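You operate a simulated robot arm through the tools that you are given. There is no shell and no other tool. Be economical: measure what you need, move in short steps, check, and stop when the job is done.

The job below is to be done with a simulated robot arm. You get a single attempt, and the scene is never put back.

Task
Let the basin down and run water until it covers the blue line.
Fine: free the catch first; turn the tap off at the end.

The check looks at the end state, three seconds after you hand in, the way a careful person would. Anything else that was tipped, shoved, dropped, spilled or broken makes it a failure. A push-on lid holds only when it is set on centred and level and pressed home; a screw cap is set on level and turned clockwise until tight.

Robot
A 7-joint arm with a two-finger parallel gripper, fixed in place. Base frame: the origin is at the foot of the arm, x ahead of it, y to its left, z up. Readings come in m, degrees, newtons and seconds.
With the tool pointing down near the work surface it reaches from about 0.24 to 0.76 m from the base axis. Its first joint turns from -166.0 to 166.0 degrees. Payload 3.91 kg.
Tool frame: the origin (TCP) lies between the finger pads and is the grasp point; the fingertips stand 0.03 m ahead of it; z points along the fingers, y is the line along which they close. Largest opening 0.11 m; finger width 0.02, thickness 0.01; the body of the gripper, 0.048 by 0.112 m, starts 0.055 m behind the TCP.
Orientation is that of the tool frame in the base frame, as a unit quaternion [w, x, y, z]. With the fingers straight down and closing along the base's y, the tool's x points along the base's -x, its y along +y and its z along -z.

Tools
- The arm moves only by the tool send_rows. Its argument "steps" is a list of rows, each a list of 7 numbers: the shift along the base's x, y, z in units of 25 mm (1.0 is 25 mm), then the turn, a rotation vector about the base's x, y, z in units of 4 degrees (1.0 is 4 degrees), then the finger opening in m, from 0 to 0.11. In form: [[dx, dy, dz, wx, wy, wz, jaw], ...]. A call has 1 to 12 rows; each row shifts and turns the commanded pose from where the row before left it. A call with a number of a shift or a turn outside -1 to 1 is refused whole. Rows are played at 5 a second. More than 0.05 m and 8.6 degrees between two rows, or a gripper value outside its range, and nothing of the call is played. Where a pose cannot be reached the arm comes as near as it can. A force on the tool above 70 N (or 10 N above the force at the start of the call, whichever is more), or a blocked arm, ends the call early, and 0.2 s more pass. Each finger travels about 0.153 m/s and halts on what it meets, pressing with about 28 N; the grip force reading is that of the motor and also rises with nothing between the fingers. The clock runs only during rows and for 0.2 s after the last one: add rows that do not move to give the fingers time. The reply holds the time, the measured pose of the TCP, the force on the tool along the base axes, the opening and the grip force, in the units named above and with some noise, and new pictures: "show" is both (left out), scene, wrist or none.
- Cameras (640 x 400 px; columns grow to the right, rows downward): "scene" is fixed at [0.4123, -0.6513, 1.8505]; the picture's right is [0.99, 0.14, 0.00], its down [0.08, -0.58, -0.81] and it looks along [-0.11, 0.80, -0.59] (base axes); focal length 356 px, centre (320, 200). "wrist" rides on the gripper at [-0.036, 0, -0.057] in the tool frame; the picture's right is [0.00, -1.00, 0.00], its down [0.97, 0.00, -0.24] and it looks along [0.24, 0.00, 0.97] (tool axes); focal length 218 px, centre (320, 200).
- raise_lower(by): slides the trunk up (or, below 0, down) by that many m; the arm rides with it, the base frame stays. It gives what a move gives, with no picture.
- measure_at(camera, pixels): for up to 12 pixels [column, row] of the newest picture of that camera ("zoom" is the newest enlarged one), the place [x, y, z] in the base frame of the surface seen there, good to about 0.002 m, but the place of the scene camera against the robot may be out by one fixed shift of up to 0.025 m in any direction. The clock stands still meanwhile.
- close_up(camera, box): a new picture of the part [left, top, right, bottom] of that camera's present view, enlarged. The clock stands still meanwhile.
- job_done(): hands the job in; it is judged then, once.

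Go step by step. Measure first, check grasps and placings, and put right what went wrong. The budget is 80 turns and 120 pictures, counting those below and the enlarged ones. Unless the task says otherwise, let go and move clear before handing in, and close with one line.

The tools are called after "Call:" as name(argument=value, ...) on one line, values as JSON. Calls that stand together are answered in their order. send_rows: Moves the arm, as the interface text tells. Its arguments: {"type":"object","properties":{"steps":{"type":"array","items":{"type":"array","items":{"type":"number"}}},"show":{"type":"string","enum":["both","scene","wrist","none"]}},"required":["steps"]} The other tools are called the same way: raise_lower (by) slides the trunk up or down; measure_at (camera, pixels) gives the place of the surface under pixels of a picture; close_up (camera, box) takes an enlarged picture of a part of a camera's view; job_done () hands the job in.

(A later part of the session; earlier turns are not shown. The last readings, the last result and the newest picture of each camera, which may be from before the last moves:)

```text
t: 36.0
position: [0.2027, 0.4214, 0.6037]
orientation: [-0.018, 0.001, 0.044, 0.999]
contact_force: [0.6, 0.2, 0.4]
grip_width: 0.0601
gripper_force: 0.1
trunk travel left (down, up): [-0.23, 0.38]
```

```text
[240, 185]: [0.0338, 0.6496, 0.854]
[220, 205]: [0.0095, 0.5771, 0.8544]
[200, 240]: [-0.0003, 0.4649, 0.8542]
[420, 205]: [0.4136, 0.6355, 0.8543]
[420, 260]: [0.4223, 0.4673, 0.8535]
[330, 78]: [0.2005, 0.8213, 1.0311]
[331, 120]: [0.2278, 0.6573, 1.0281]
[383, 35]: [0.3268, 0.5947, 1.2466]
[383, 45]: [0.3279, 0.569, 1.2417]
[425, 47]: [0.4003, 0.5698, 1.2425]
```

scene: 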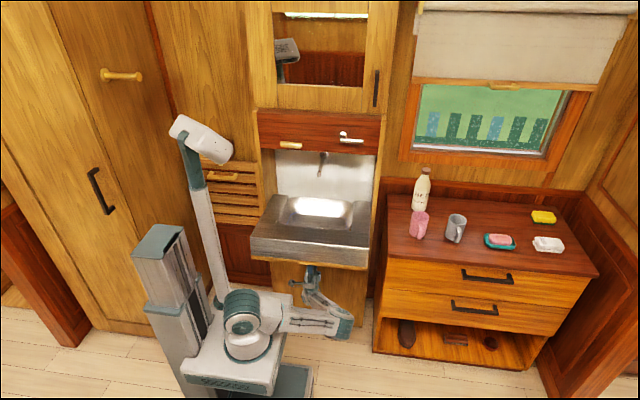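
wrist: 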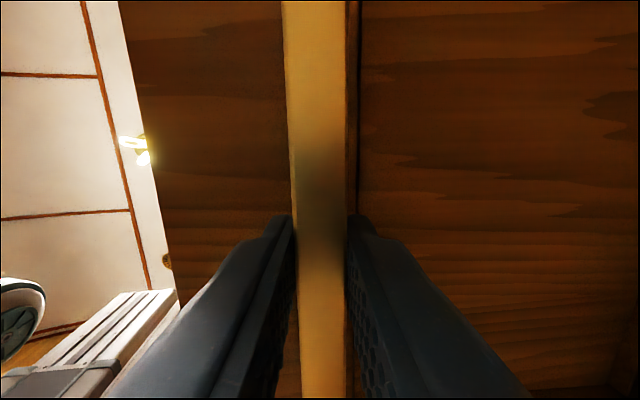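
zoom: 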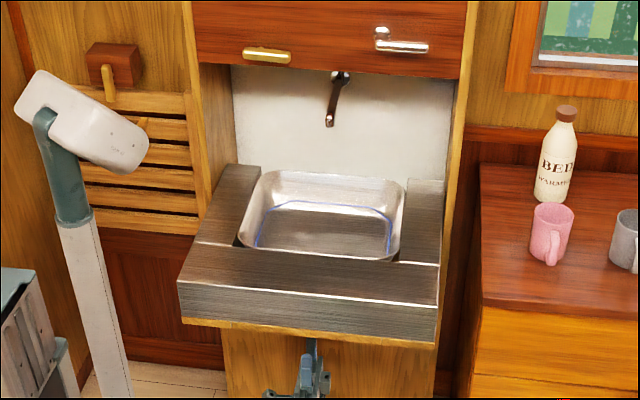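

The basin stays level on its own. The tap lever pivots at about (0.307, 1.228) with its arm out to x≈0.39. I'll back the gripper out from under the basin toward -y.

Call:
send_rows(steps=[[0, -0.8, 0, 0, 0, 0, 0.06], [0, -0.8, 0, 0, 0, 0, 0.0], [0, -0.8, 0, 0, 0, 0, 0.0], [0, -0.8, 0, 0, 0, 0, 0.0], [0.4, -0.8, 0, 0, 0, 0, 0.0], [0.4, -0.8, 0, 0, 0, 0, 0.0], [0.4, -0.8, 0, 0, 0, 0, 0.0], [0.4, -0.8, 0, 0, 0, 0, 0.0], [0, 0, 0, 0, 0, 0, 0.0]], show="scene")

```text
t: 38.0
position: [0.2421, 0.2611, 0.6027]
orientation: [-0.019, 0.001, 0.044, 0.999]
contact_force: [0.1, 0.3, 0.2]
grip_width: 0.0
gripper_force: 27.5
trunk travel left (down, up): [-0.23, 0.38]
```

scene: 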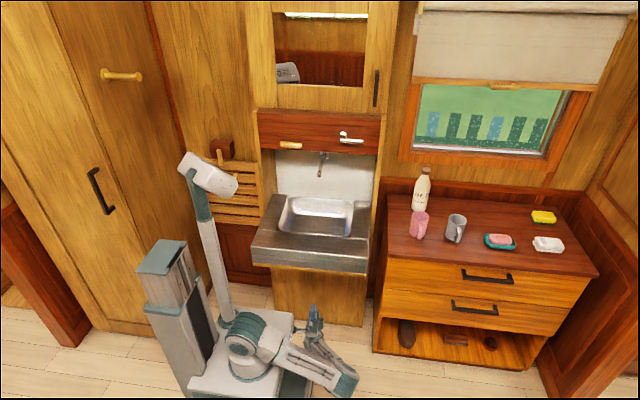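

The gripper is clear in front of the basin. I'll raise the trunk so the arm rises past it.

Call:
raise_lower(by=0.3)

Call:
send_rows(steps=[[0, 0, 0.4, -1, 0, 0, 0.0], [0, 0, 0.4, -1, 0, 0, 0.0], [0, 0, 0.4, -1, 0, 0, 0.0], [0, 0, 0.4, -1, 0, 0, 0.0], [0, 0, 0.4, -1, 0, 0, 0.0], [0, 0, 0.4, -1, 0, 0, 0.0], [0, 0, 0.4, -1, 0, 0, 0.0], [0, 0, 0.4, -1, 0, 0, 0.0], [0, 0, 0.4, -1, 0, 0, 0.0], [0, 0, 0.4, -1, 0, 0, 0.0]], show="scene")

```text
t: 41.0
position: [0.242, 0.2611, 0.9026]
orientation: [-0.018, 0.001, 0.044, 0.999]
contact_force: [-0.8, -0.1, 1.0]
grip_width: 0.0
gripper_force: 28.0
trunk travel left (down, up): [-0.53, 0.08]
```

```text
t: 41.9
position: [0.2426, 0.2608, 0.9316]
orientation: [-0.01, -0.004, 0.171, 0.985]
contact_force: [2.4, -1.9, -6.3]
grip_width: 0.0001
gripper_force: 28.0
trunk travel left (down, up): [-0.53, 0.08]
stopped in row 4: the force on the tool passed its limit (the readings are from after the stop); the commanded pose is now the measured one
```

scene: 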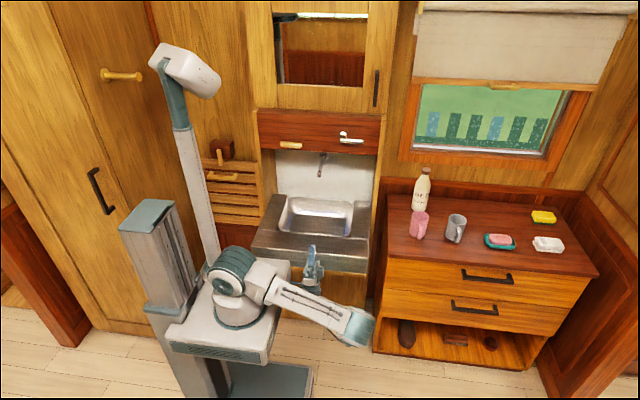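

The move stopped on force in open air. I'll look closely for what the gripper or arm touches.

Call:
close_up(camera="scene", box=[190, 220, 390, 360])

Call:
send_rows(steps=[[0, 0, 0, 0, 0, 0, 0.0]], show="wrist")

```text
2.86 times, centred on (290, 290) of scene
```

zoom: 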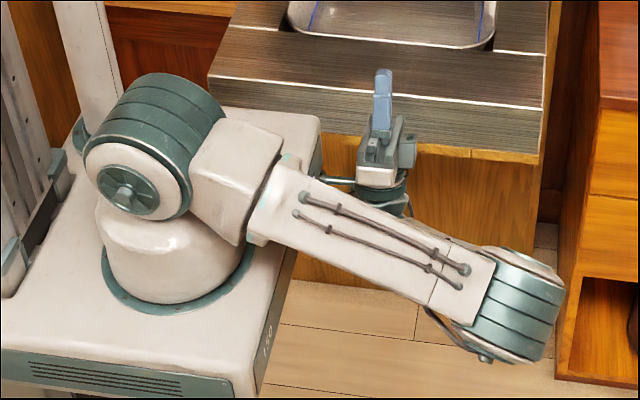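

```text
t: 42.3
position: [0.2409, 0.2614, 0.931]
orientation: [-0.009, -0.005, 0.171, 0.985]
contact_force: [3.0, -6.1, -12.5]
grip_width: 0.0001
gripper_force: 27.6
trunk travel left (down, up): [-0.53, 0.08]
```

wrist: 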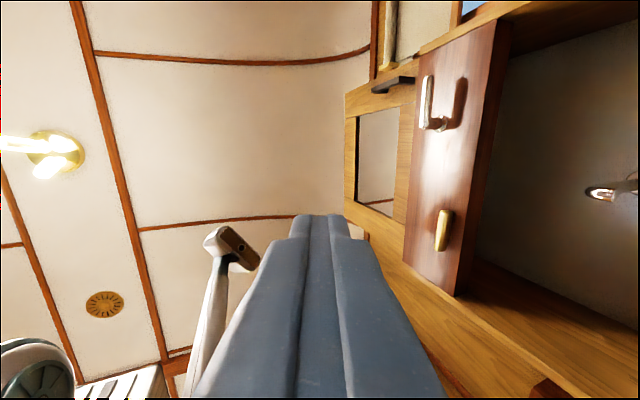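

The gripper's back was swinging into its own upper arm. I'll lift straight up first, and rotate only once there's more room.

Call:
send_rows(steps=[[0, 0.2, 0.3, 0.5, 0, 0, 0.0], [0, 0, 0.8, 0.5, 0, 0, 0.0], [0, 0, 0.9, 0, 0, 0, 0.0], [0, 0, 0.9, 0, 0, 0, 0.0], [0, 0, 0.9, 0, 0, 0, 0.0], [0, 0, 0.9, 0, 0, 0, 0.0], [0, 0, 0.9, 0, 0, 0, 0.0], [0, 0, 0.9, 0, 0, 0, 0.0], [0, 0, 0, 0, 0, 0, 0.0]], show="scene")

```text
t: 42.7
position: [0.2399, 0.26, 0.9314]
orientation: [-0.013, -0.009, 0.162, 0.987]
contact_force: [-1.1, 0.1, -1.0]
grip_width: 0.0
gripper_force: 27.9
trunk travel left (down, up): [-0.53, 0.08]
stopped in row 1: the force on the tool passed its limit (the readings are from after the stop); the commanded pose is now the measured one
```

scene: 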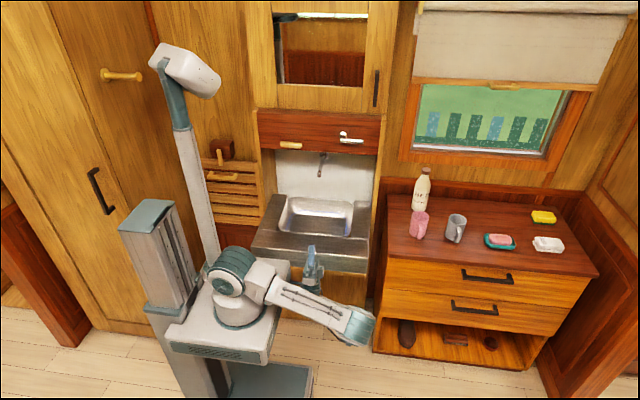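

It's still in contact, so I'll retrace the last motion and unfold toward +x instead. I'll check the dresser's near edge too.

Call:
measure_at(camera="scene", pixels=[[388, 256], [388, 198], [375, 345], [590, 275], [355, 320], [300, 268], [365, 273]])

Call:
send_rows(steps=[[0, 0.1, -0.3, 0.8, 0, 0, 0.0], [0, 0.1, -0.3, 0.8, 0, 0, 0.0], [0, 0.1, -0.4, 0.8, 0, 0, 0.0], [0, 0, 0, 0, 0, 0, 0.0]], show="none")

```text
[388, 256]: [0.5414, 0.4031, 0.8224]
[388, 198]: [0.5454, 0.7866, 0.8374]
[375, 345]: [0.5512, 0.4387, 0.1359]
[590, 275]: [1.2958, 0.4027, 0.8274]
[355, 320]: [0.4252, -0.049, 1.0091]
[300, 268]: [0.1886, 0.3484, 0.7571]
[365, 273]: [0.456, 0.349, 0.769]
```

```text
t: 43.7
position: [0.2395, 0.2684, 0.9086]
orientation: [-0.012, -0.01, 0.078, 0.997]
contact_force: [-0.6, 0.0, 0.3]
grip_width: 0.0
gripper_force: 27.5
trunk travel left (down, up): [-0.53, 0.08]
```

That's free again with no force. The dresser front is at y≈0.40, so there's room at y 0.27. I'll move toward +x.

Call:
send_rows(steps=[[0.8, 0, 0, 0, 0, 0, 0.0], [0.8, 0, 0, 0, 0, 0, 0.0], [0.8, 0, 0, 0, 0, 0, 0.0], [0.8, 0, 0, 0, 0, 0, 0.0], [0.8, 0, 0, 0, 0, 0, 0.0], [0.8, 0, 0, 0, 0, 0, 0.0], [0.8, 0, 0, 0, 0, 0, 0.0], [0.8, 0, 0, 0, 0, 0, 0.0], [0.8, 0, 0, 0, 0, 0, 0.0], [0, 0, 0, 0, 0, 0, 0]], show="scene")

```text
t: 45.9
position: [0.4193, 0.2687, 0.9081]
orientation: [-0.013, -0.01, 0.078, 0.997]
contact_force: [0.3, 0.2, -0.4]
grip_width: 0.0002
gripper_force: 27.8
trunk travel left (down, up): [-0.53, 0.08]
```

scene: 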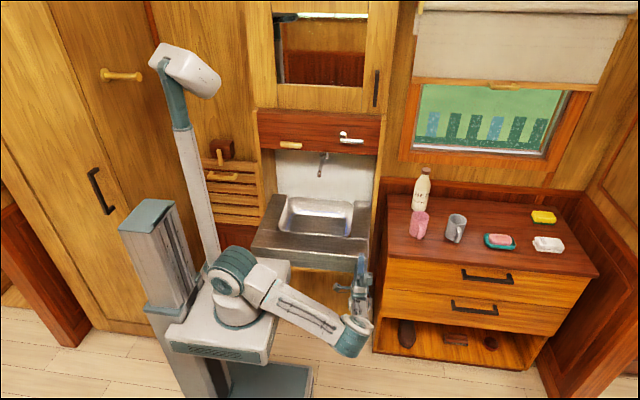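

It's unfolding freely. Now I'll go straight up with a slow rotation back.

Call:
send_rows(steps=[[0, 0, 0.8, 0, 0, 0, 0.0], [0, 0, 0.8, 0, 0, 0, 0.0], [0, 0, 0.8, 0, 0, 0, 0.0], [0, 0, 0.8, 0, 0, 0, 0.0], [0, 0, 0.8, -0.5, 0, 0, 0.0], [0, 0, 0.8, -0.5, 0, 0, 0.0], [0, 0, 0.8, -0.7, 0, 0, 0.0], [0, 0, 0.8, -0.7, 0, 0, 0.0], [0, 0, 0.8, -0.7, 0, 0, 0.0], [0, 0, 0.8, -0.7, 0, 0, 0.0], [0, 0, 0, 0, 0, 0, 0]], show="scene")

```text
t: 48.3
position: [0.4203, 0.268, 1.1083]
orientation: [-0.013, -0.008, 0.211, 0.977]
contact_force: [0.4, -0.5, -0.5]
grip_width: 0.0
gripper_force: 28.1
trunk travel left (down, up): [-0.53, 0.08]
```

scene: 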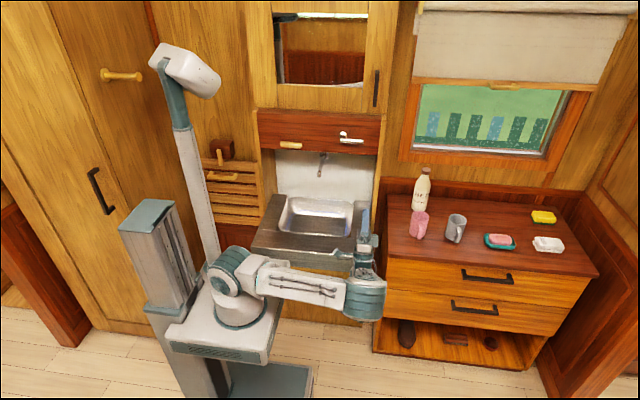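

The path is clear. I'll keep rotating to forward while moving +y and a bit higher.

Call:
send_rows(steps=[[-0.1, 0.3, 0.4, -1, 0, 0, 0.0], [-0.1, 0.3, 0.4, -1, 0, 0, 0.0], [-0.1, 0.3, 0.4, -1, 0, 0, 0.0], [-0.1, 0.3, 0.4, -1, 0, 0, 0.0], [-0.1, 0.3, 0.3, -1, 0, 0, 0.0], [-0.1, 0.3, 0.3, -1, 0, 0, 0.0], [-0.1, 0.3, 0.3, -1, 0, 0, 0.0], [-0.1, 0.3, 0.3, -1, 0, 0, 0.0], [-0.1, 0.3, 0.3, -1, 0, 0, 0.0], [-0.1, 0.3, 0.3, -1, 0, 0, 0.0], [-0.1, 0.3, 0.3, -1, 0, 0, 0.0], [-0.1, 0.3, 0.3, -1, 0, 0, 0]], show="scene")

```text
t: 50.9
position: [0.3902, 0.3581, 1.2078]
orientation: [-0.015, -0.003, 0.591, 0.807]
contact_force: [0.5, -0.3, -0.3]
grip_width: 0.0
gripper_force: 27.8
trunk travel left (down, up): [-0.53, 0.08]
```

scene: 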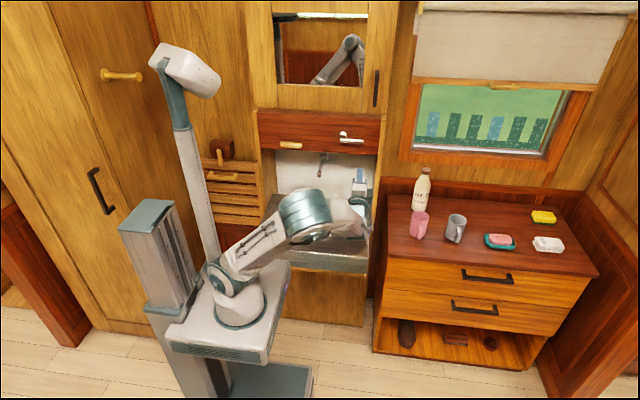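

It's nearly forward. I'll finish the rotation and view the tap from the wrist camera.

Call:
send_rows(steps=[[0, 0.4, 0.3, -1, 0, 0, 0.0], [0, 0.4, 0.3, -1, 0, 0, 0.0], [0, 0.4, 0.3, -1, 0, 0, 0.0], [0, 0.4, 0.3, -1, 0, 0, 0.0], [0, 0.4, 0.3, -0.4, 0, 0, 0.0], [0, 0, 0, 0, 0, 0, 0]])

Call:
close_up(camera="wrist", box=[240, 60, 480, 210])

```text
t: 52.3
position: [0.3905, 0.4087, 1.2444]
orientation: [-0.015, 0.001, 0.706, 0.708]
contact_force: [-0.1, -0.4, -0.6]
grip_width: 0.0
gripper_force: 27.6
trunk travel left (down, up): [-0.53, 0.08]
```

scene: 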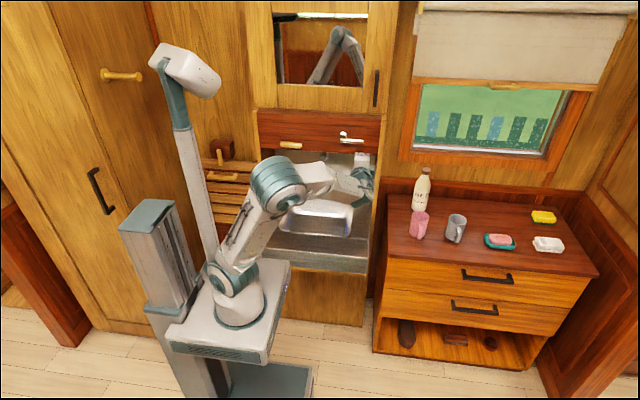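
wrist: 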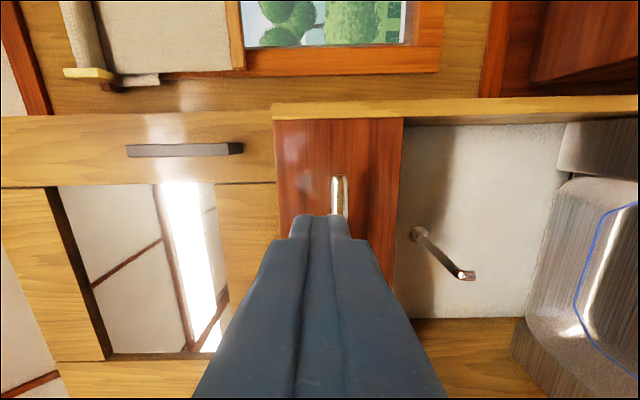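

```text
2.67 times, centred on (360, 135) of wrist
```

zoom: 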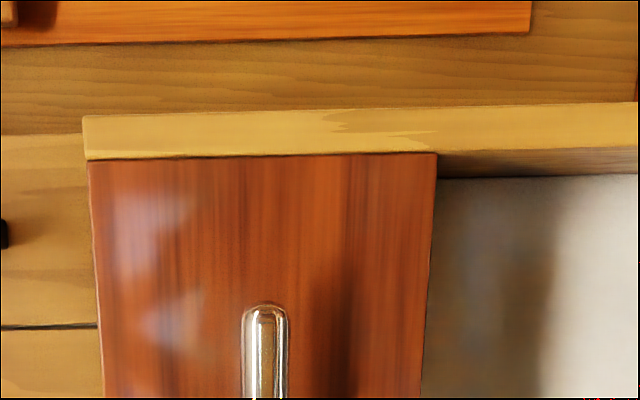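

The lever tip shows at (338,178) in the wrist view. I'll measure it.

Call:
measure_at(camera="wrist", pixels=[[338, 179], [338, 190], [338, 205], [332, 200], [346, 200], [380, 200]])

```text
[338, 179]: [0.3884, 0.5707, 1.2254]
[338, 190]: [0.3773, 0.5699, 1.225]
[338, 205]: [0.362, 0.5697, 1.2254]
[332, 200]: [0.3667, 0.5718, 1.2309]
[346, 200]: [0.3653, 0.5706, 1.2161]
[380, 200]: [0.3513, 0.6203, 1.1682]
```

The lever bar is at z≈1.225, y≈0.578, with its end at x 0.39. I'll open the jaws around its outer end and grip, so I can turn it both ways.

Call:
send_rows(steps=[[-0.5, 0.5, -0.4, 0, 0, 0, 0.05], [-0.5, 0.5, -0.38, 0, 0, 0, 0.05], [0, 0.8, 0, 0, 0, 0, 0.05], [0, 0.8, 0, 0, 0, 0, 0.05], [0, 0.8, 0, 0, 0, 0, 0.05], [0, 0.8, 0, 0, 0, 0, 0.05], [0, 0.8, 0, 0, 0, 0, 0.05], [0, 0.8, 0, 0, 0, 0, 0.05], [0, 0.6, 0, 0, 0, 0, 0.05], [0, 0, 0, 0, 0, 0, 0.05]])

```text
t: 54.5
position: [0.3654, 0.5681, 1.2245]
orientation: [-0.015, 0.001, 0.706, 0.708]
contact_force: [-0.1, 0.4, 0.0]
grip_width: 0.0499
gripper_force: 0.0
trunk travel left (down, up): [-0.53, 0.08]
```

scene: 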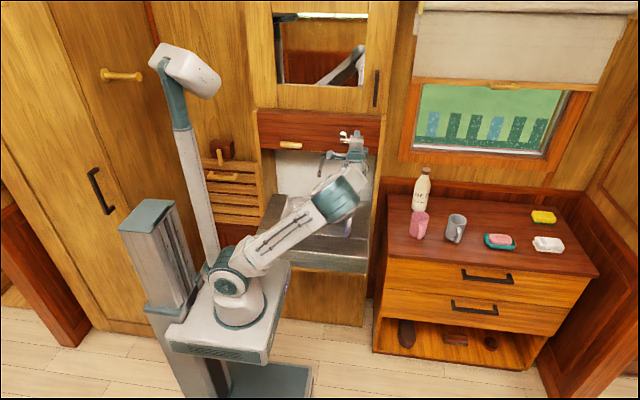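
wrist: 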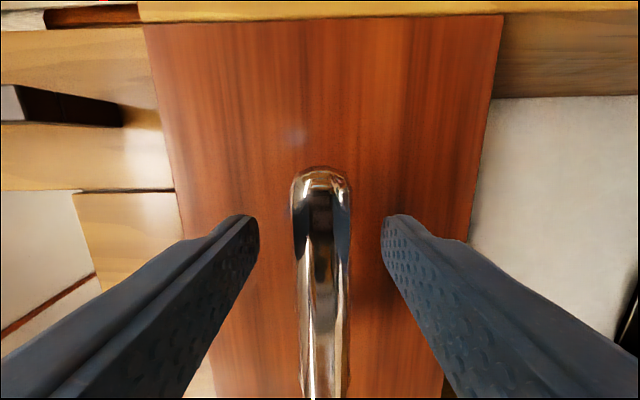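

The lever is centred between the jaws. I'll close and try a small downward turn of about 12°.

Call:
send_rows(steps=[[0, 0, 0, 0, 0, 0, 0.0], [0, 0, 0, 0, 0, 0, 0.0], [0, 0, 0, 0, 0, 0, 0.0], [0, 0, -0.17, 0, 1, 0, 0.0], [-0.02, 0, -0.17, 0, 1, 0, 0.0], [-0.03, 0, -0.17, 0, 1, 0, 0.0], [0, 0, 0, 0, 0, 0, 0.0]])

```text
t: 56.1
position: [0.364, 0.5685, 1.223]
orientation: [-0.088, 0.073, 0.693, 0.712]
contact_force: [9.5, 20.2, 54.3]
grip_width: 0.0243
gripper_force: 44.9
trunk travel left (down, up): [-0.53, 0.08]
```

scene: 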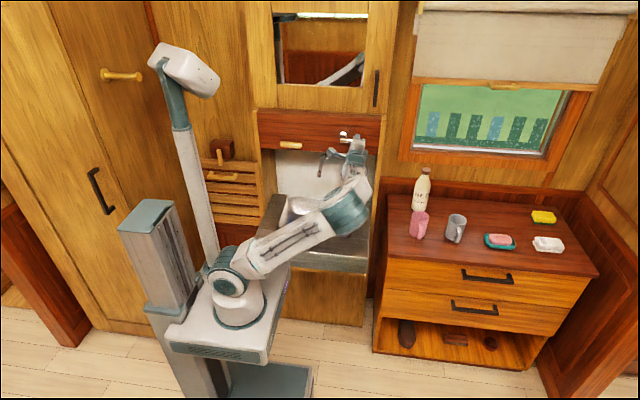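
wrist: 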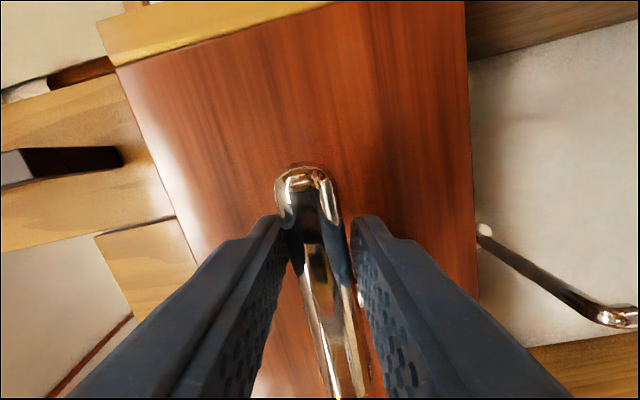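

The lever resists downward (54 N), so it must open upward. I'll undo that and turn it up by about 16°.

Call:
send_rows(steps=[[0.03, 0, 0.17, 0, -1, 0, 0.0], [0.02, 0, 0.17, 0, -1, 0, 0.0], [0, 0, 0.17, 0, -1, 0, 0.0], [0, 0, 0.17, 0, -1, 0, 0.0], [-0.02, 0, 0.17, 0, -1, 0, 0.0], [-0.03, 0, 0.17, 0, -1, 0, 0.0], [-0.04, 0, 0.17, 0, -1, 0, 0.0], [0, 0, 0, 0, 0, 0, 0.0]])

```text
t: 57.9
position: [0.3636, 0.5689, 1.2395]
orientation: [0.083, -0.099, 0.703, 0.699]
contact_force: [-0.4, -8.2, -15.5]
grip_width: 0.0199
gripper_force: 45.3
trunk travel left (down, up): [-0.53, 0.08]
```

scene: 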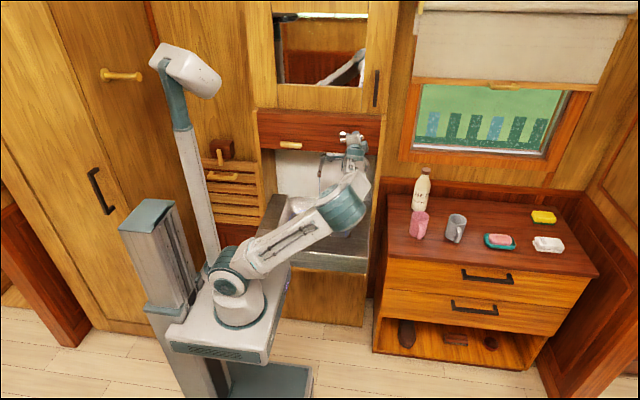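
wrist: 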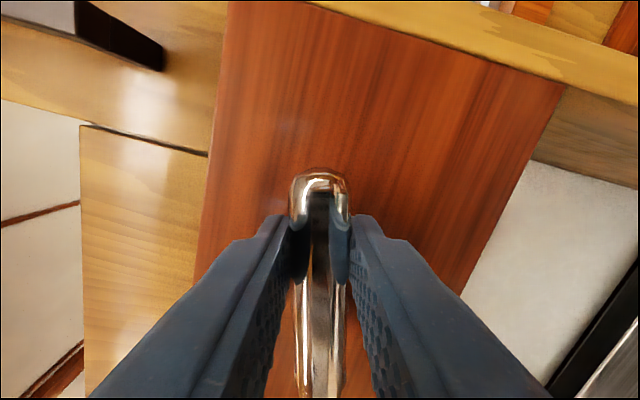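

The lever now goes up easily. I'll check the spout for water.

Call:
close_up(camera="scene", box=[250, 120, 390, 250])

```text
3.08 times, centred on (320, 185) of scene
```

zoom: 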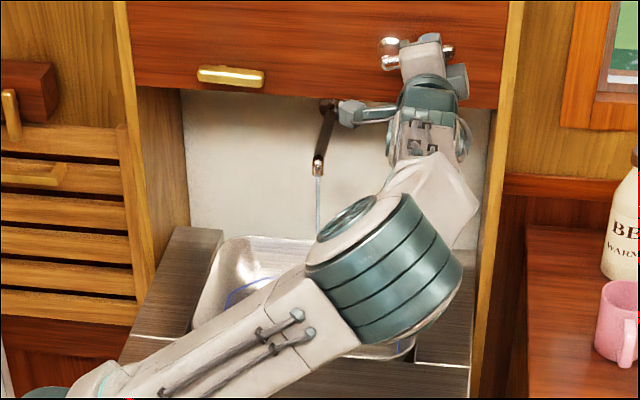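

Water is running in a thin stream at (318,200) in the zoom. I'll open the tap further, to about 40°, and watch the level.

Call:
send_rows(steps=[[-0.05, 0, 0.16, 0, -1, 0, 0.0], [-0.06, 0, 0.155, 0, -1, 0, 0.0], [-0.07, 0, 0.15, 0, -1, 0, 0.0], [-0.08, 0, 0.145, 0, -1, 0, 0.0], [-0.09, 0, 0.14, 0, -1, 0, 0.0], [-0.1, 0, 0.13, 0, -1, 0, 0.0], [0, 0, 0, 0, 0, 0, 0.0], [0, 0, 0, 0, 0, 0, 0.0], [0, 0, 0, 0, 0, 0, 0.0]], show="none")

Call:
close_up(camera="scene", box=[250, 120, 390, 250])

```text
t: 59.9
position: [0.3522, 0.5681, 1.2626]
orientation: [0.226, -0.243, 0.67, 0.664]
contact_force: [-3.7, -13.9, -26.3]
grip_width: 0.0207
gripper_force: 45.0
trunk travel left (down, up): [-0.53, 0.08]
```

```text
3.08 times, centred on (320, 185) of scene
```

zoom: 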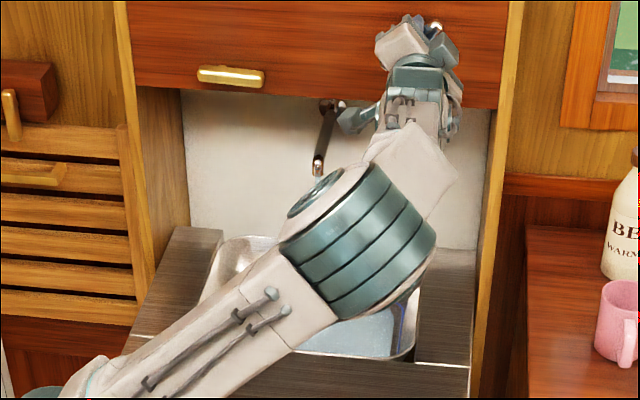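

The elbow hides most of the basin, but water seems visible at the bottom right. I'll zoom in there.

Call:
close_up(camera="scene", box=[290, 190, 370, 245])

Call:
measure_at(camera="zoom", pixels=[[340, 320], [300, 330], [380, 330], [440, 340], [410, 240], [400, 300]])

```text
7.27 times, centred on (330, 218) of scene
```

zoom: 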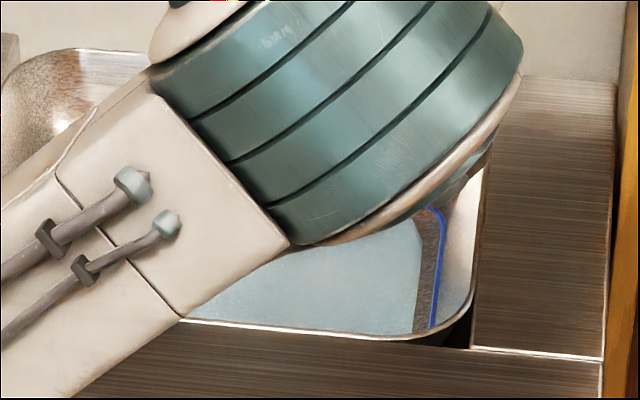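

```text
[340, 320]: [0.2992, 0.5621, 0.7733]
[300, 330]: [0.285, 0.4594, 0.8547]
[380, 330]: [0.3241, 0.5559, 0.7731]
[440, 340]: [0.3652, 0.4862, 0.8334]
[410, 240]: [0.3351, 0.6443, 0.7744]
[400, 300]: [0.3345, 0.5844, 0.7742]
```

Water (blue-grey) covers the bottom at scene z≈0.774, with the blue line just outside its edge. I'll measure the line height and hold a bit more.

Call:
measure_at(camera="zoom", pixels=[[434, 212], [441, 235], [438, 270], [433, 310], [425, 270]])

Call:
send_rows(steps=[[0, 0, 0, 0, 0, 0, 0.0], [0, 0, 0, 0, 0, 0, 0.0], [0, 0, 0, 0, 0, 0, 0.0], [0, 0, 0, 0, 0, 0, 0.0], [0, 0, 0, 0, 0, 0, 0.0]], show="none")

Call:
close_up(camera="scene", box=[290, 190, 370, 245])

Call:
measure_at(camera="zoom", pixels=[[340, 310], [380, 300], [400, 280], [441, 235], [438, 270]])

```text
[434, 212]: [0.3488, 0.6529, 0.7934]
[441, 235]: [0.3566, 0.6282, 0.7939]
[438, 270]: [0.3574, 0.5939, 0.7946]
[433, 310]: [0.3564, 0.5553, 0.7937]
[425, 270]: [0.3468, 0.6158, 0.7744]
```

```text
t: 61.1
position: [0.3514, 0.5683, 1.2619]
orientation: [0.227, -0.243, 0.67, 0.664]
contact_force: [-2.9, -13.4, -26.6]
grip_width: 0.021
gripper_force: 45.2
trunk travel left (down, up): [-0.53, 0.08]
```

```text
7.27 times, centred on (330, 218) of scene
```

zoom: 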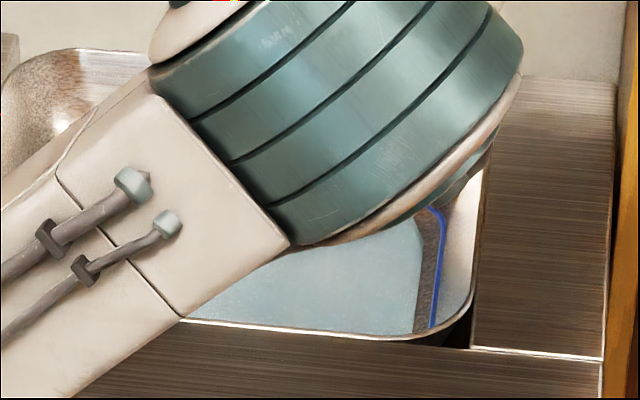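

```text
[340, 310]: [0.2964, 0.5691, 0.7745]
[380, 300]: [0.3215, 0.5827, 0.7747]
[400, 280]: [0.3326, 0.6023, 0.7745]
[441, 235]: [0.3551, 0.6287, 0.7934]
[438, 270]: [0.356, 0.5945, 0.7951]
```

The blue line is at 0.794 and the water at 0.7745, with the rim at 0.854. It's filling slowly, so I'll open the tap about 20° more and wait.

Call:
send_rows(steps=[[-0.11, 0, 0.125, 0, -1, 0, 0.0], [-0.12, 0, 0.115, 0, -1, 0, 0.0], [-0.125, 0, 0.11, 0, -1, 0, 0.0], [-0.13, 0, 0.1, 0, -1, 0, 0.0], [-0.14, 0, 0.09, 0, -1, 0, 0.0], [0, 0, 0, 0, 0, 0, 0.0], [0, 0, 0, 0, 0, 0, 0.0], [0, 0, 0, 0, 0, 0, 0.0], [0, 0, 0, 0, 0, 0, 0.0], [0, 0, 0, 0, 0, 0, 0.0], [0, 0, 0, 0, 0, 0, 0.0], [0, 0, 0, 0, 0, 0, 0.0]], show="wrist")

Call:
close_up(camera="scene", box=[250, 120, 390, 250])

Call:
measure_at(camera="scene", pixels=[[333, 230], [338, 230], [341, 226], [341, 222], [345, 222]])

```text
t: 63.7
position: [0.3369, 0.5677, 1.2741]
orientation: [0.339, -0.354, 0.622, 0.611]
contact_force: [1.4, -12.9, -30.4]
grip_width: 0.0208
gripper_force: 44.8
trunk travel left (down, up): [-0.53, 0.08]
```

wrist: 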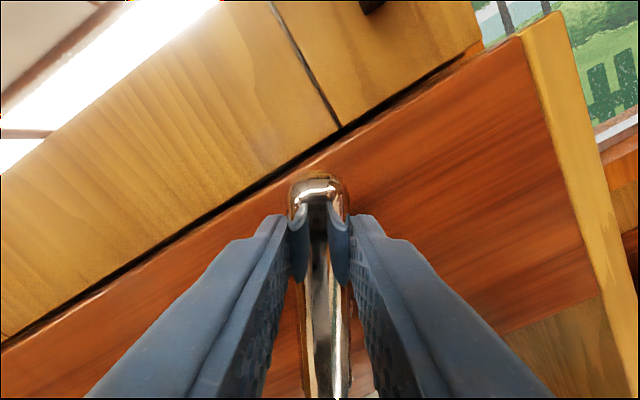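

```text
3.08 times, centred on (320, 185) of scene
```

zoom: 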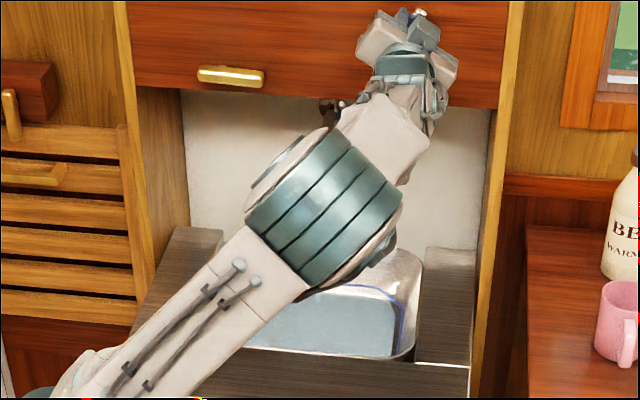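

```text
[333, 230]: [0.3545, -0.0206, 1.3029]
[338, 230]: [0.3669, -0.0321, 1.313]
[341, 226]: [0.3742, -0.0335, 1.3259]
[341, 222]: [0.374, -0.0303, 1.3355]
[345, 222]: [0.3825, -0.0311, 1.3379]
```

The basin's right side is more visible now, with the water still inside the line. I'll measure on the zoom while waiting.

Call:
measure_at(camera="zoom", pixels=[[340, 320], [370, 335], [320, 340], [402, 315]])

Call:
send_rows(steps=[[0, 0, 0, 0, 0, 0, 0.0], [0, 0, 0, 0, 0, 0, 0.0], [0, 0, 0, 0, 0, 0, 0.0], [0, 0, 0, 0, 0, 0, 0.0], [0, 0, 0, 0, 0, 0, 0.0], [0, 0, 0, 0, 0, 0, 0.0], [0, 0, 0, 0, 0, 0, 0.0], [0, 0, 0, 0, 0, 0, 0.0], [0, 0, 0, 0, 0, 0, 0.0], [0, 0, 0, 0, 0, 0, 0.0], [0, 0, 0, 0, 0, 0, 0.0], [0, 0, 0, 0, 0, 0, 0.0]], show="scene")

Call:
measure_at(camera="scene", pixels=[[322, 228], [330, 229], [333, 224], [326, 232]])

```text
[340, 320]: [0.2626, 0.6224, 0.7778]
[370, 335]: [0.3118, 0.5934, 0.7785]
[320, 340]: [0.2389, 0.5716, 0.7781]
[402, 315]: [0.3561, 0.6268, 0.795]
```

```text
t: 66.3
position: [0.3377, 0.5689, 1.275]
orientation: [0.339, -0.354, 0.622, 0.611]
contact_force: [1.8, -12.7, -30.2]
grip_width: 0.0204
gripper_force: 44.9
trunk travel left (down, up): [-0.53, 0.08]
```

scene: 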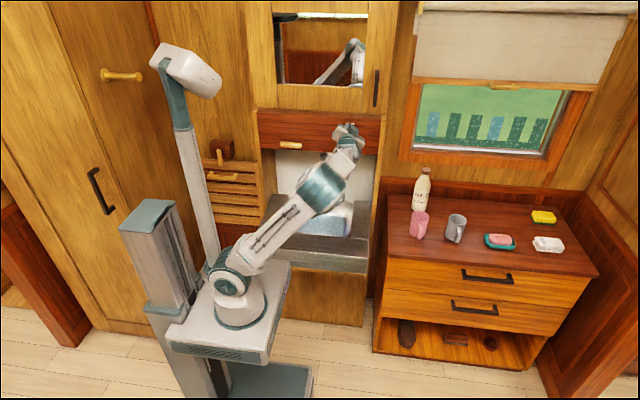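

```text
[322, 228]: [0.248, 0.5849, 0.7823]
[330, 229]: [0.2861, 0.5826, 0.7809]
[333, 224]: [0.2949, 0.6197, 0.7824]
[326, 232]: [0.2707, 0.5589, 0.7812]
```

The level rises about 1.4 mm/s, now 0.782, and I want roughly 0.803. I'll wait three full calls and check.

Call:
send_rows(steps=[[0, 0, 0, 0, 0, 0, 0], [0, 0, 0, 0, 0, 0, 0], [0, 0, 0, 0, 0, 0, 0], [0, 0, 0, 0, 0, 0, 0], [0, 0, 0, 0, 0, 0, 0], [0, 0, 0, 0, 0, 0, 0], [0, 0, 0, 0, 0, 0, 0], [0, 0, 0, 0, 0, 0, 0], [0, 0, 0, 0, 0, 0, 0], [0, 0, 0, 0, 0, 0, 0], [0, 0, 0, 0, 0, 0, 0], [0, 0, 0, 0, 0, 0, 0]], show="none")

Call:
send_rows(steps=[[0, 0, 0, 0, 0, 0, 0], [0, 0, 0, 0, 0, 0, 0], [0, 0, 0, 0, 0, 0, 0], [0, 0, 0, 0, 0, 0, 0], [0, 0, 0, 0, 0, 0, 0], [0, 0, 0, 0, 0, 0, 0], [0, 0, 0, 0, 0, 0, 0], [0, 0, 0, 0, 0, 0, 0], [0, 0, 0, 0, 0, 0, 0], [0, 0, 0, 0, 0, 0, 0], [0, 0, 0, 0, 0, 0, 0], [0, 0, 0, 0, 0, 0, 0]], show="none")

Call:
send_rows(steps=[[0, 0, 0, 0, 0, 0, 0], [0, 0, 0, 0, 0, 0, 0], [0, 0, 0, 0, 0, 0, 0], [0, 0, 0, 0, 0, 0, 0], [0, 0, 0, 0, 0, 0, 0], [0, 0, 0, 0, 0, 0, 0], [0, 0, 0, 0, 0, 0, 0], [0, 0, 0, 0, 0, 0, 0], [0, 0, 0, 0, 0, 0, 0], [0, 0, 0, 0, 0, 0, 0], [0, 0, 0, 0, 0, 0, 0], [0, 0, 0, 0, 0, 0, 0]], show="scene")

Call:
measure_at(camera="scene", pixels=[[322, 228], [330, 229], [333, 224], [326, 232]])

```text
t: 68.9
position: [0.3374, 0.569, 1.2747]
orientation: [0.338, -0.354, 0.622, 0.611]
contact_force: [1.6, -13.2, -30.1]
grip_width: 0.0205
gripper_force: 44.6
trunk travel left (down, up): [-0.53, 0.08]
```

```text
t: 71.5
position: [0.3378, 0.5688, 1.2747]
orientation: [0.339, -0.353, 0.622, 0.611]
contact_force: [2.0, -12.7, -30.4]
grip_width: 0.0204
gripper_force: 45.1
trunk travel left (down, up): [-0.53, 0.08]
```

```text
t: 74.1
position: [0.3386, 0.5677, 1.2744]
orientation: [0.338, -0.353, 0.623, 0.611]
contact_force: [2.4, -12.7, -28.8]
grip_width: 0.0204
gripper_force: 45.0
trunk travel left (down, up): [-0.53, 0.08]
```

scene: 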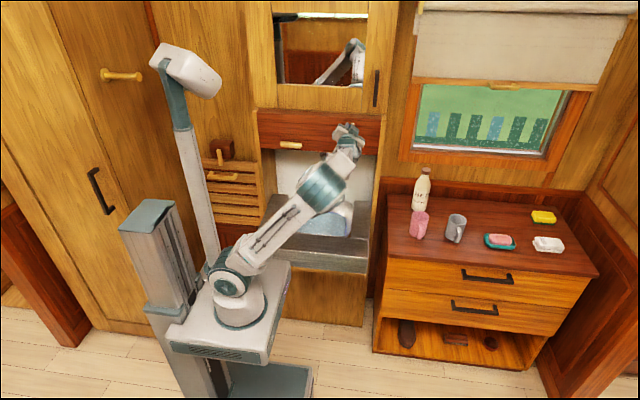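

```text
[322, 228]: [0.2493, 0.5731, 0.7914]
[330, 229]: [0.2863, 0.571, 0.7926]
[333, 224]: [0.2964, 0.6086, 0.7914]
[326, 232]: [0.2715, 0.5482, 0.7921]
```

The water is at 0.792 and still rising at 1.3 mm/s. Three more waits should bring it to about 0.802.

Call:
send_rows(steps=[[0, 0, 0, 0, 0, 0, 0], [0, 0, 0, 0, 0, 0, 0], [0, 0, 0, 0, 0, 0, 0], [0, 0, 0, 0, 0, 0, 0], [0, 0, 0, 0, 0, 0, 0], [0, 0, 0, 0, 0, 0, 0], [0, 0, 0, 0, 0, 0, 0], [0, 0, 0, 0, 0, 0, 0], [0, 0, 0, 0, 0, 0, 0], [0, 0, 0, 0, 0, 0, 0], [0, 0, 0, 0, 0, 0, 0], [0, 0, 0, 0, 0, 0, 0]], show="none")

Call:
send_rows(steps=[[0, 0, 0, 0, 0, 0, 0], [0, 0, 0, 0, 0, 0, 0], [0, 0, 0, 0, 0, 0, 0], [0, 0, 0, 0, 0, 0, 0], [0, 0, 0, 0, 0, 0, 0], [0, 0, 0, 0, 0, 0, 0], [0, 0, 0, 0, 0, 0, 0], [0, 0, 0, 0, 0, 0, 0], [0, 0, 0, 0, 0, 0, 0], [0, 0, 0, 0, 0, 0, 0], [0, 0, 0, 0, 0, 0, 0], [0, 0, 0, 0, 0, 0, 0]], show="none")

Call:
send_rows(steps=[[0, 0, 0, 0, 0, 0, 0], [0, 0, 0, 0, 0, 0, 0], [0, 0, 0, 0, 0, 0, 0], [0, 0, 0, 0, 0, 0, 0], [0, 0, 0, 0, 0, 0, 0], [0, 0, 0, 0, 0, 0, 0], [0, 0, 0, 0, 0, 0, 0], [0, 0, 0, 0, 0, 0, 0], [0, 0, 0, 0, 0, 0, 0], [0, 0, 0, 0, 0, 0, 0], [0, 0, 0, 0, 0, 0, 0], [0, 0, 0, 0, 0, 0, 0]], show="scene")

Call:
measure_at(camera="scene", pixels=[[322, 228], [330, 229], [333, 224], [326, 232]])

Call:
close_up(camera="scene", box=[290, 190, 370, 245])

```text
t: 76.7
position: [0.3385, 0.5694, 1.2749]
orientation: [0.339, -0.354, 0.622, 0.611]
contact_force: [2.5, -12.4, -29.2]
grip_width: 0.0205
gripper_force: 45.5
trunk travel left (down, up): [-0.53, 0.08]
```

```text
t: 79.3
position: [0.339, 0.5679, 1.2753]
orientation: [0.338, -0.353, 0.622, 0.612]
contact_force: [2.8, -11.4, -29.4]
grip_width: 0.0206
gripper_force: 45.4
trunk travel left (down, up): [-0.53, 0.08]
```

```text
t: 81.9
position: [0.3382, 0.569, 1.2755]
orientation: [0.339, -0.354, 0.621, 0.612]
contact_force: [2.1, -12.4, -29.4]
grip_width: 0.0205
gripper_force: 44.8
trunk travel left (down, up): [-0.53, 0.08]
```

scene: 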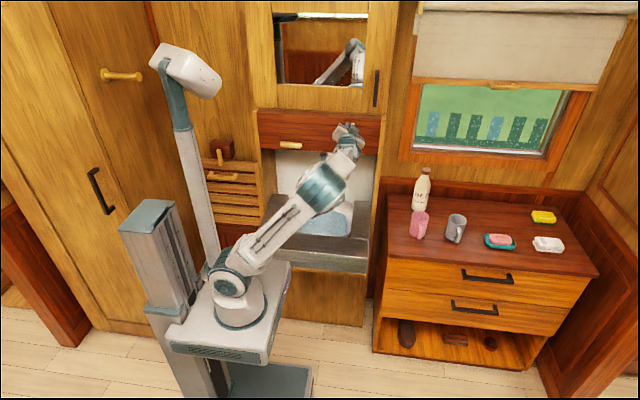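

```text
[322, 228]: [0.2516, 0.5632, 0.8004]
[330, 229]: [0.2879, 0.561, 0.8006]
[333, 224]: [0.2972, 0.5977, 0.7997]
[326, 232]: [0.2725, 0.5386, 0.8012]
```

```text
7.27 times, centred on (330, 218) of scene
```

zoom: 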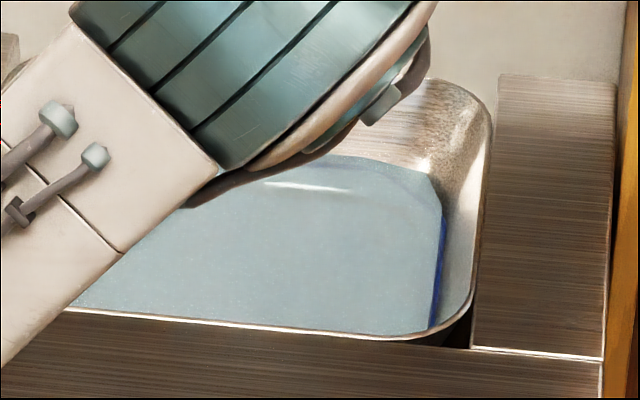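

The water is at 0.8005, yet a blue band still shows at right (440,270). I'll measure its top and keep filling meanwhile.

Call:
measure_at(camera="zoom", pixels=[[436, 290], [442, 240], [434, 310], [443, 225]])

Call:
send_rows(steps=[[0, 0, 0, 0, 0, 0, 0], [0, 0, 0, 0, 0, 0, 0], [0, 0, 0, 0, 0, 0, 0], [0, 0, 0, 0, 0, 0, 0], [0, 0, 0, 0, 0, 0, 0], [0, 0, 0, 0, 0, 0, 0], [0, 0, 0, 0, 0, 0, 0], [0, 0, 0, 0, 0, 0, 0], [0, 0, 0, 0, 0, 0, 0], [0, 0, 0, 0, 0, 0, 0], [0, 0, 0, 0, 0, 0, 0], [0, 0, 0, 0, 0, 0, 0]], show="none")

Call:
close_up(camera="scene", box=[290, 190, 370, 245])

Call:
measure_at(camera="zoom", pixels=[[350, 250], [400, 300], [300, 280], [436, 290], [442, 240], [439, 275]])

```text
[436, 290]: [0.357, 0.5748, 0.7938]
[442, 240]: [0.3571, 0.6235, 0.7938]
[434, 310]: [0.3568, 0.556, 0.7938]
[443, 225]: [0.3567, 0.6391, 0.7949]
```

```text
t: 84.5
position: [0.3379, 0.5693, 1.2749]
orientation: [0.338, -0.354, 0.621, 0.612]
contact_force: [4.2, -11.0, -29.2]
grip_width: 0.0205
gripper_force: 45.4
trunk travel left (down, up): [-0.53, 0.08]
```

```text
7.27 times, centred on (330, 218) of scene
```

zoom: 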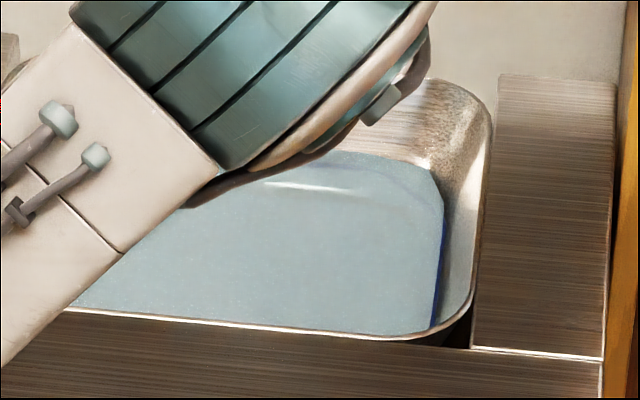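

```text
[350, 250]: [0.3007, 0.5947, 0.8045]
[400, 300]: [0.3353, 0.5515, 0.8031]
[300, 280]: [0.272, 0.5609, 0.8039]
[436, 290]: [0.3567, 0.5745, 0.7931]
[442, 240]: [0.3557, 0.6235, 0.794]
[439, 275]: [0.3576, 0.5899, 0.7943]
```

The water (0.804) is already a centimetre above the line (0.794), and only a thin sliver shows at the mesh edge. I'll allow one more wait, then start turning the lever back down.

Call:
send_rows(steps=[[0, 0, 0, 0, 0, 0, 0], [0, 0, 0, 0, 0, 0, 0], [0, 0, 0, 0, 0, 0, 0], [0, 0, 0, 0, 0, 0, 0], [0, 0, 0, 0, 0, 0, 0], [0, 0, 0, 0, 0, 0, 0], [0, 0, 0, 0, 0, 0, 0], [0, 0, 0, 0, 0, 0, 0], [0, 0, 0, 0, 0, 0, 0], [0, 0, 0, 0, 0, 0, 0]], show="none")

Call:
send_rows(steps=[[0.14, 0, -0.09, 0, 1, 0, 0], [0.13, 0, -0.1, 0, 1, 0, 0], [0.125, 0, -0.11, 0, 1, 0, 0], [0.12, 0, -0.115, 0, 1, 0, 0], [0.11, 0, -0.125, 0, 1, 0, 0], [0.1, 0, -0.13, 0, 1, 0, 0], [0.09, 0, -0.14, 0, 1, 0, 0], [0.08, 0, -0.145, 0, 1, 0, 0], [0.07, 0, -0.15, 0, 1, 0, 0], [0.06, 0, -0.155, 0, 1, 0, 0], [0.05, 0, -0.16, 0, 1, 0, 0]], show="none")

Call:
send_rows(steps=[[0.04, 0, -0.17, 0, 1, 0, 0], [0.03, 0, -0.17, 0, 1, 0, 0], [0.02, 0, -0.17, 0, 1, 0, 0], [0, 0, -0.17, 0, 1, 0, 0], [0, 0, -0.1, 0, 0.4, 0, 0], [0, 0, 0, 0, 0, 0, 0]], show="both")

```text
t: 86.7
position: [0.3395, 0.5698, 1.2745]
orientation: [0.339, -0.354, 0.621, 0.612]
contact_force: [3.2, -12.6, -29.4]
grip_width: 0.0205
gripper_force: 44.8
trunk travel left (down, up): [-0.53, 0.08]
```

```text
t: 89.1
position: [0.3637, 0.5695, 1.2427]
orientation: [0.083, -0.097, 0.701, 0.702]
contact_force: [4.2, -4.9, -12.7]
grip_width: 0.0211
gripper_force: 44.7
trunk travel left (down, up): [-0.53, 0.08]
```

```text
t: 90.5
position: [0.3671, 0.5693, 1.2244]
orientation: [-0.025, 0.012, 0.705, 0.709]
contact_force: [9.2, 2.2, 5.2]
grip_width: 0.0205
gripper_force: 44.3
trunk travel left (down, up): [-0.53, 0.08]
```

scene: 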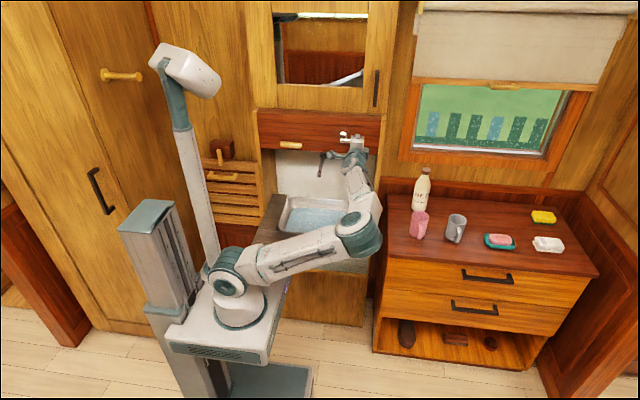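
wrist: 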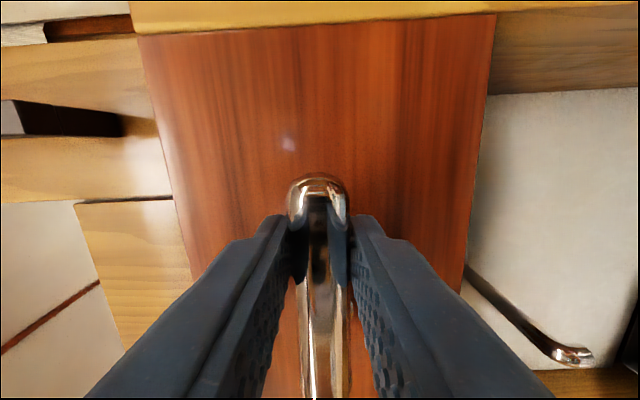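

The lever looks back to horizontal and the water is visible. I'll press it firmly against its stop, then look at the spout.

Call:
send_rows(steps=[[0, 0, -0.15, 0, 0.4, 0, 0], [0, 0, -0.15, 0, 0.4, 0, 0], [0, 0, -0.1, 0, 0, 0, 0], [0, 0, 0, 0, 0, 0, 0]], show="none")

Call:
close_up(camera="scene", box=[250, 120, 390, 250])

```text
t: 91.7
position: [0.3657, 0.5689, 1.2236]
orientation: [-0.039, 0.031, 0.697, 0.716]
contact_force: [1.2, 11.2, 16.6]
grip_width: 0.0217
gripper_force: 44.7
trunk travel left (down, up): [-0.53, 0.08]
stopped in row 4: the force on the tool passed its limit (the readings are from after the stop); the commanded pose is now the measured one
```

```text
3.08 times, centred on (320, 185) of scene
```

zoom: 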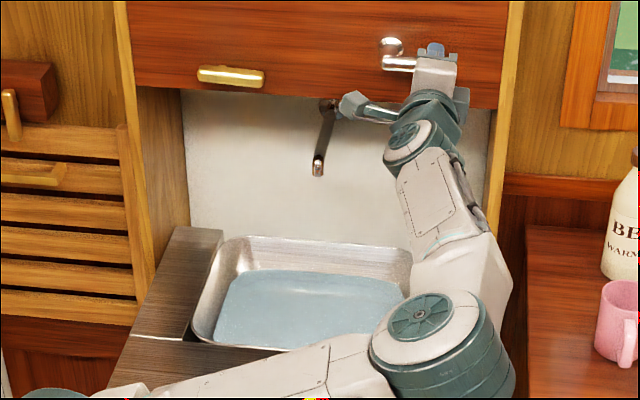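

The lever is on its stop, the spout at (318,165) is dry, and no blue line shows. I'll open the jaws and retreat straight back.

Call:
send_rows(steps=[[0, 0, 0, 0, 0, 0, 0.055], [0, 0, 0.05, 0, 0, 0, 0.055], [0, 0, 0, 0, 0, 0, 0.055], [0, -0.8, 0, 0, 0, 0, 0.055], [0, -0.9, 0, 0, 0, 0, 0.055], [0, -0.9, 0, 0, 0, 0, 0.055], [0, -0.9, 0, 0, 0, 0, 0.055], [0, -0.9, 0, 0, 0, 0, 0.055], [0, -0.9, 0, 0, 0, 0, 0.055], [0, -0.9, 0, 0, 0, 0, 0.055], [0, 0, 0, 0, 0, 0, 0.055]])

Call:
close_up(camera="scene", box=[250, 120, 390, 250])

```text
t: 94.1
position: [0.3661, 0.4132, 1.2236]
orientation: [-0.041, 0.032, 0.698, 0.714]
contact_force: [-0.5, 0.4, -0.1]
grip_width: 0.0553
gripper_force: 0.1
trunk travel left (down, up): [-0.53, 0.08]
```

scene: 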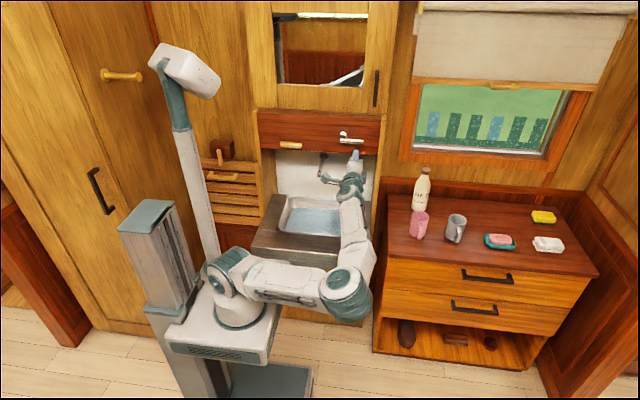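
wrist: 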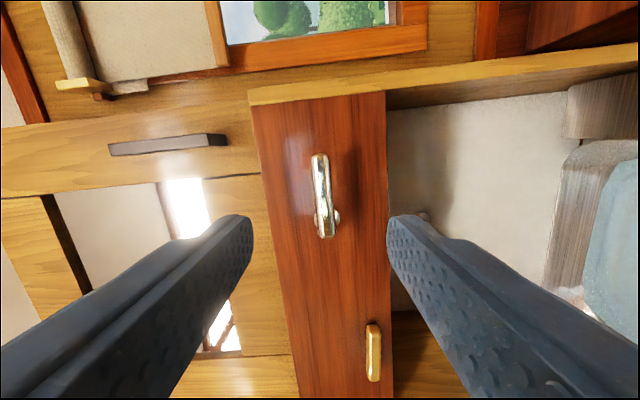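

```text
3.08 times, centred on (320, 185) of scene
```

zoom: 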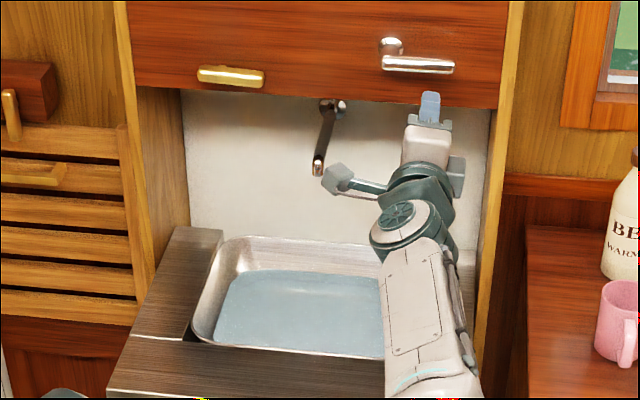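

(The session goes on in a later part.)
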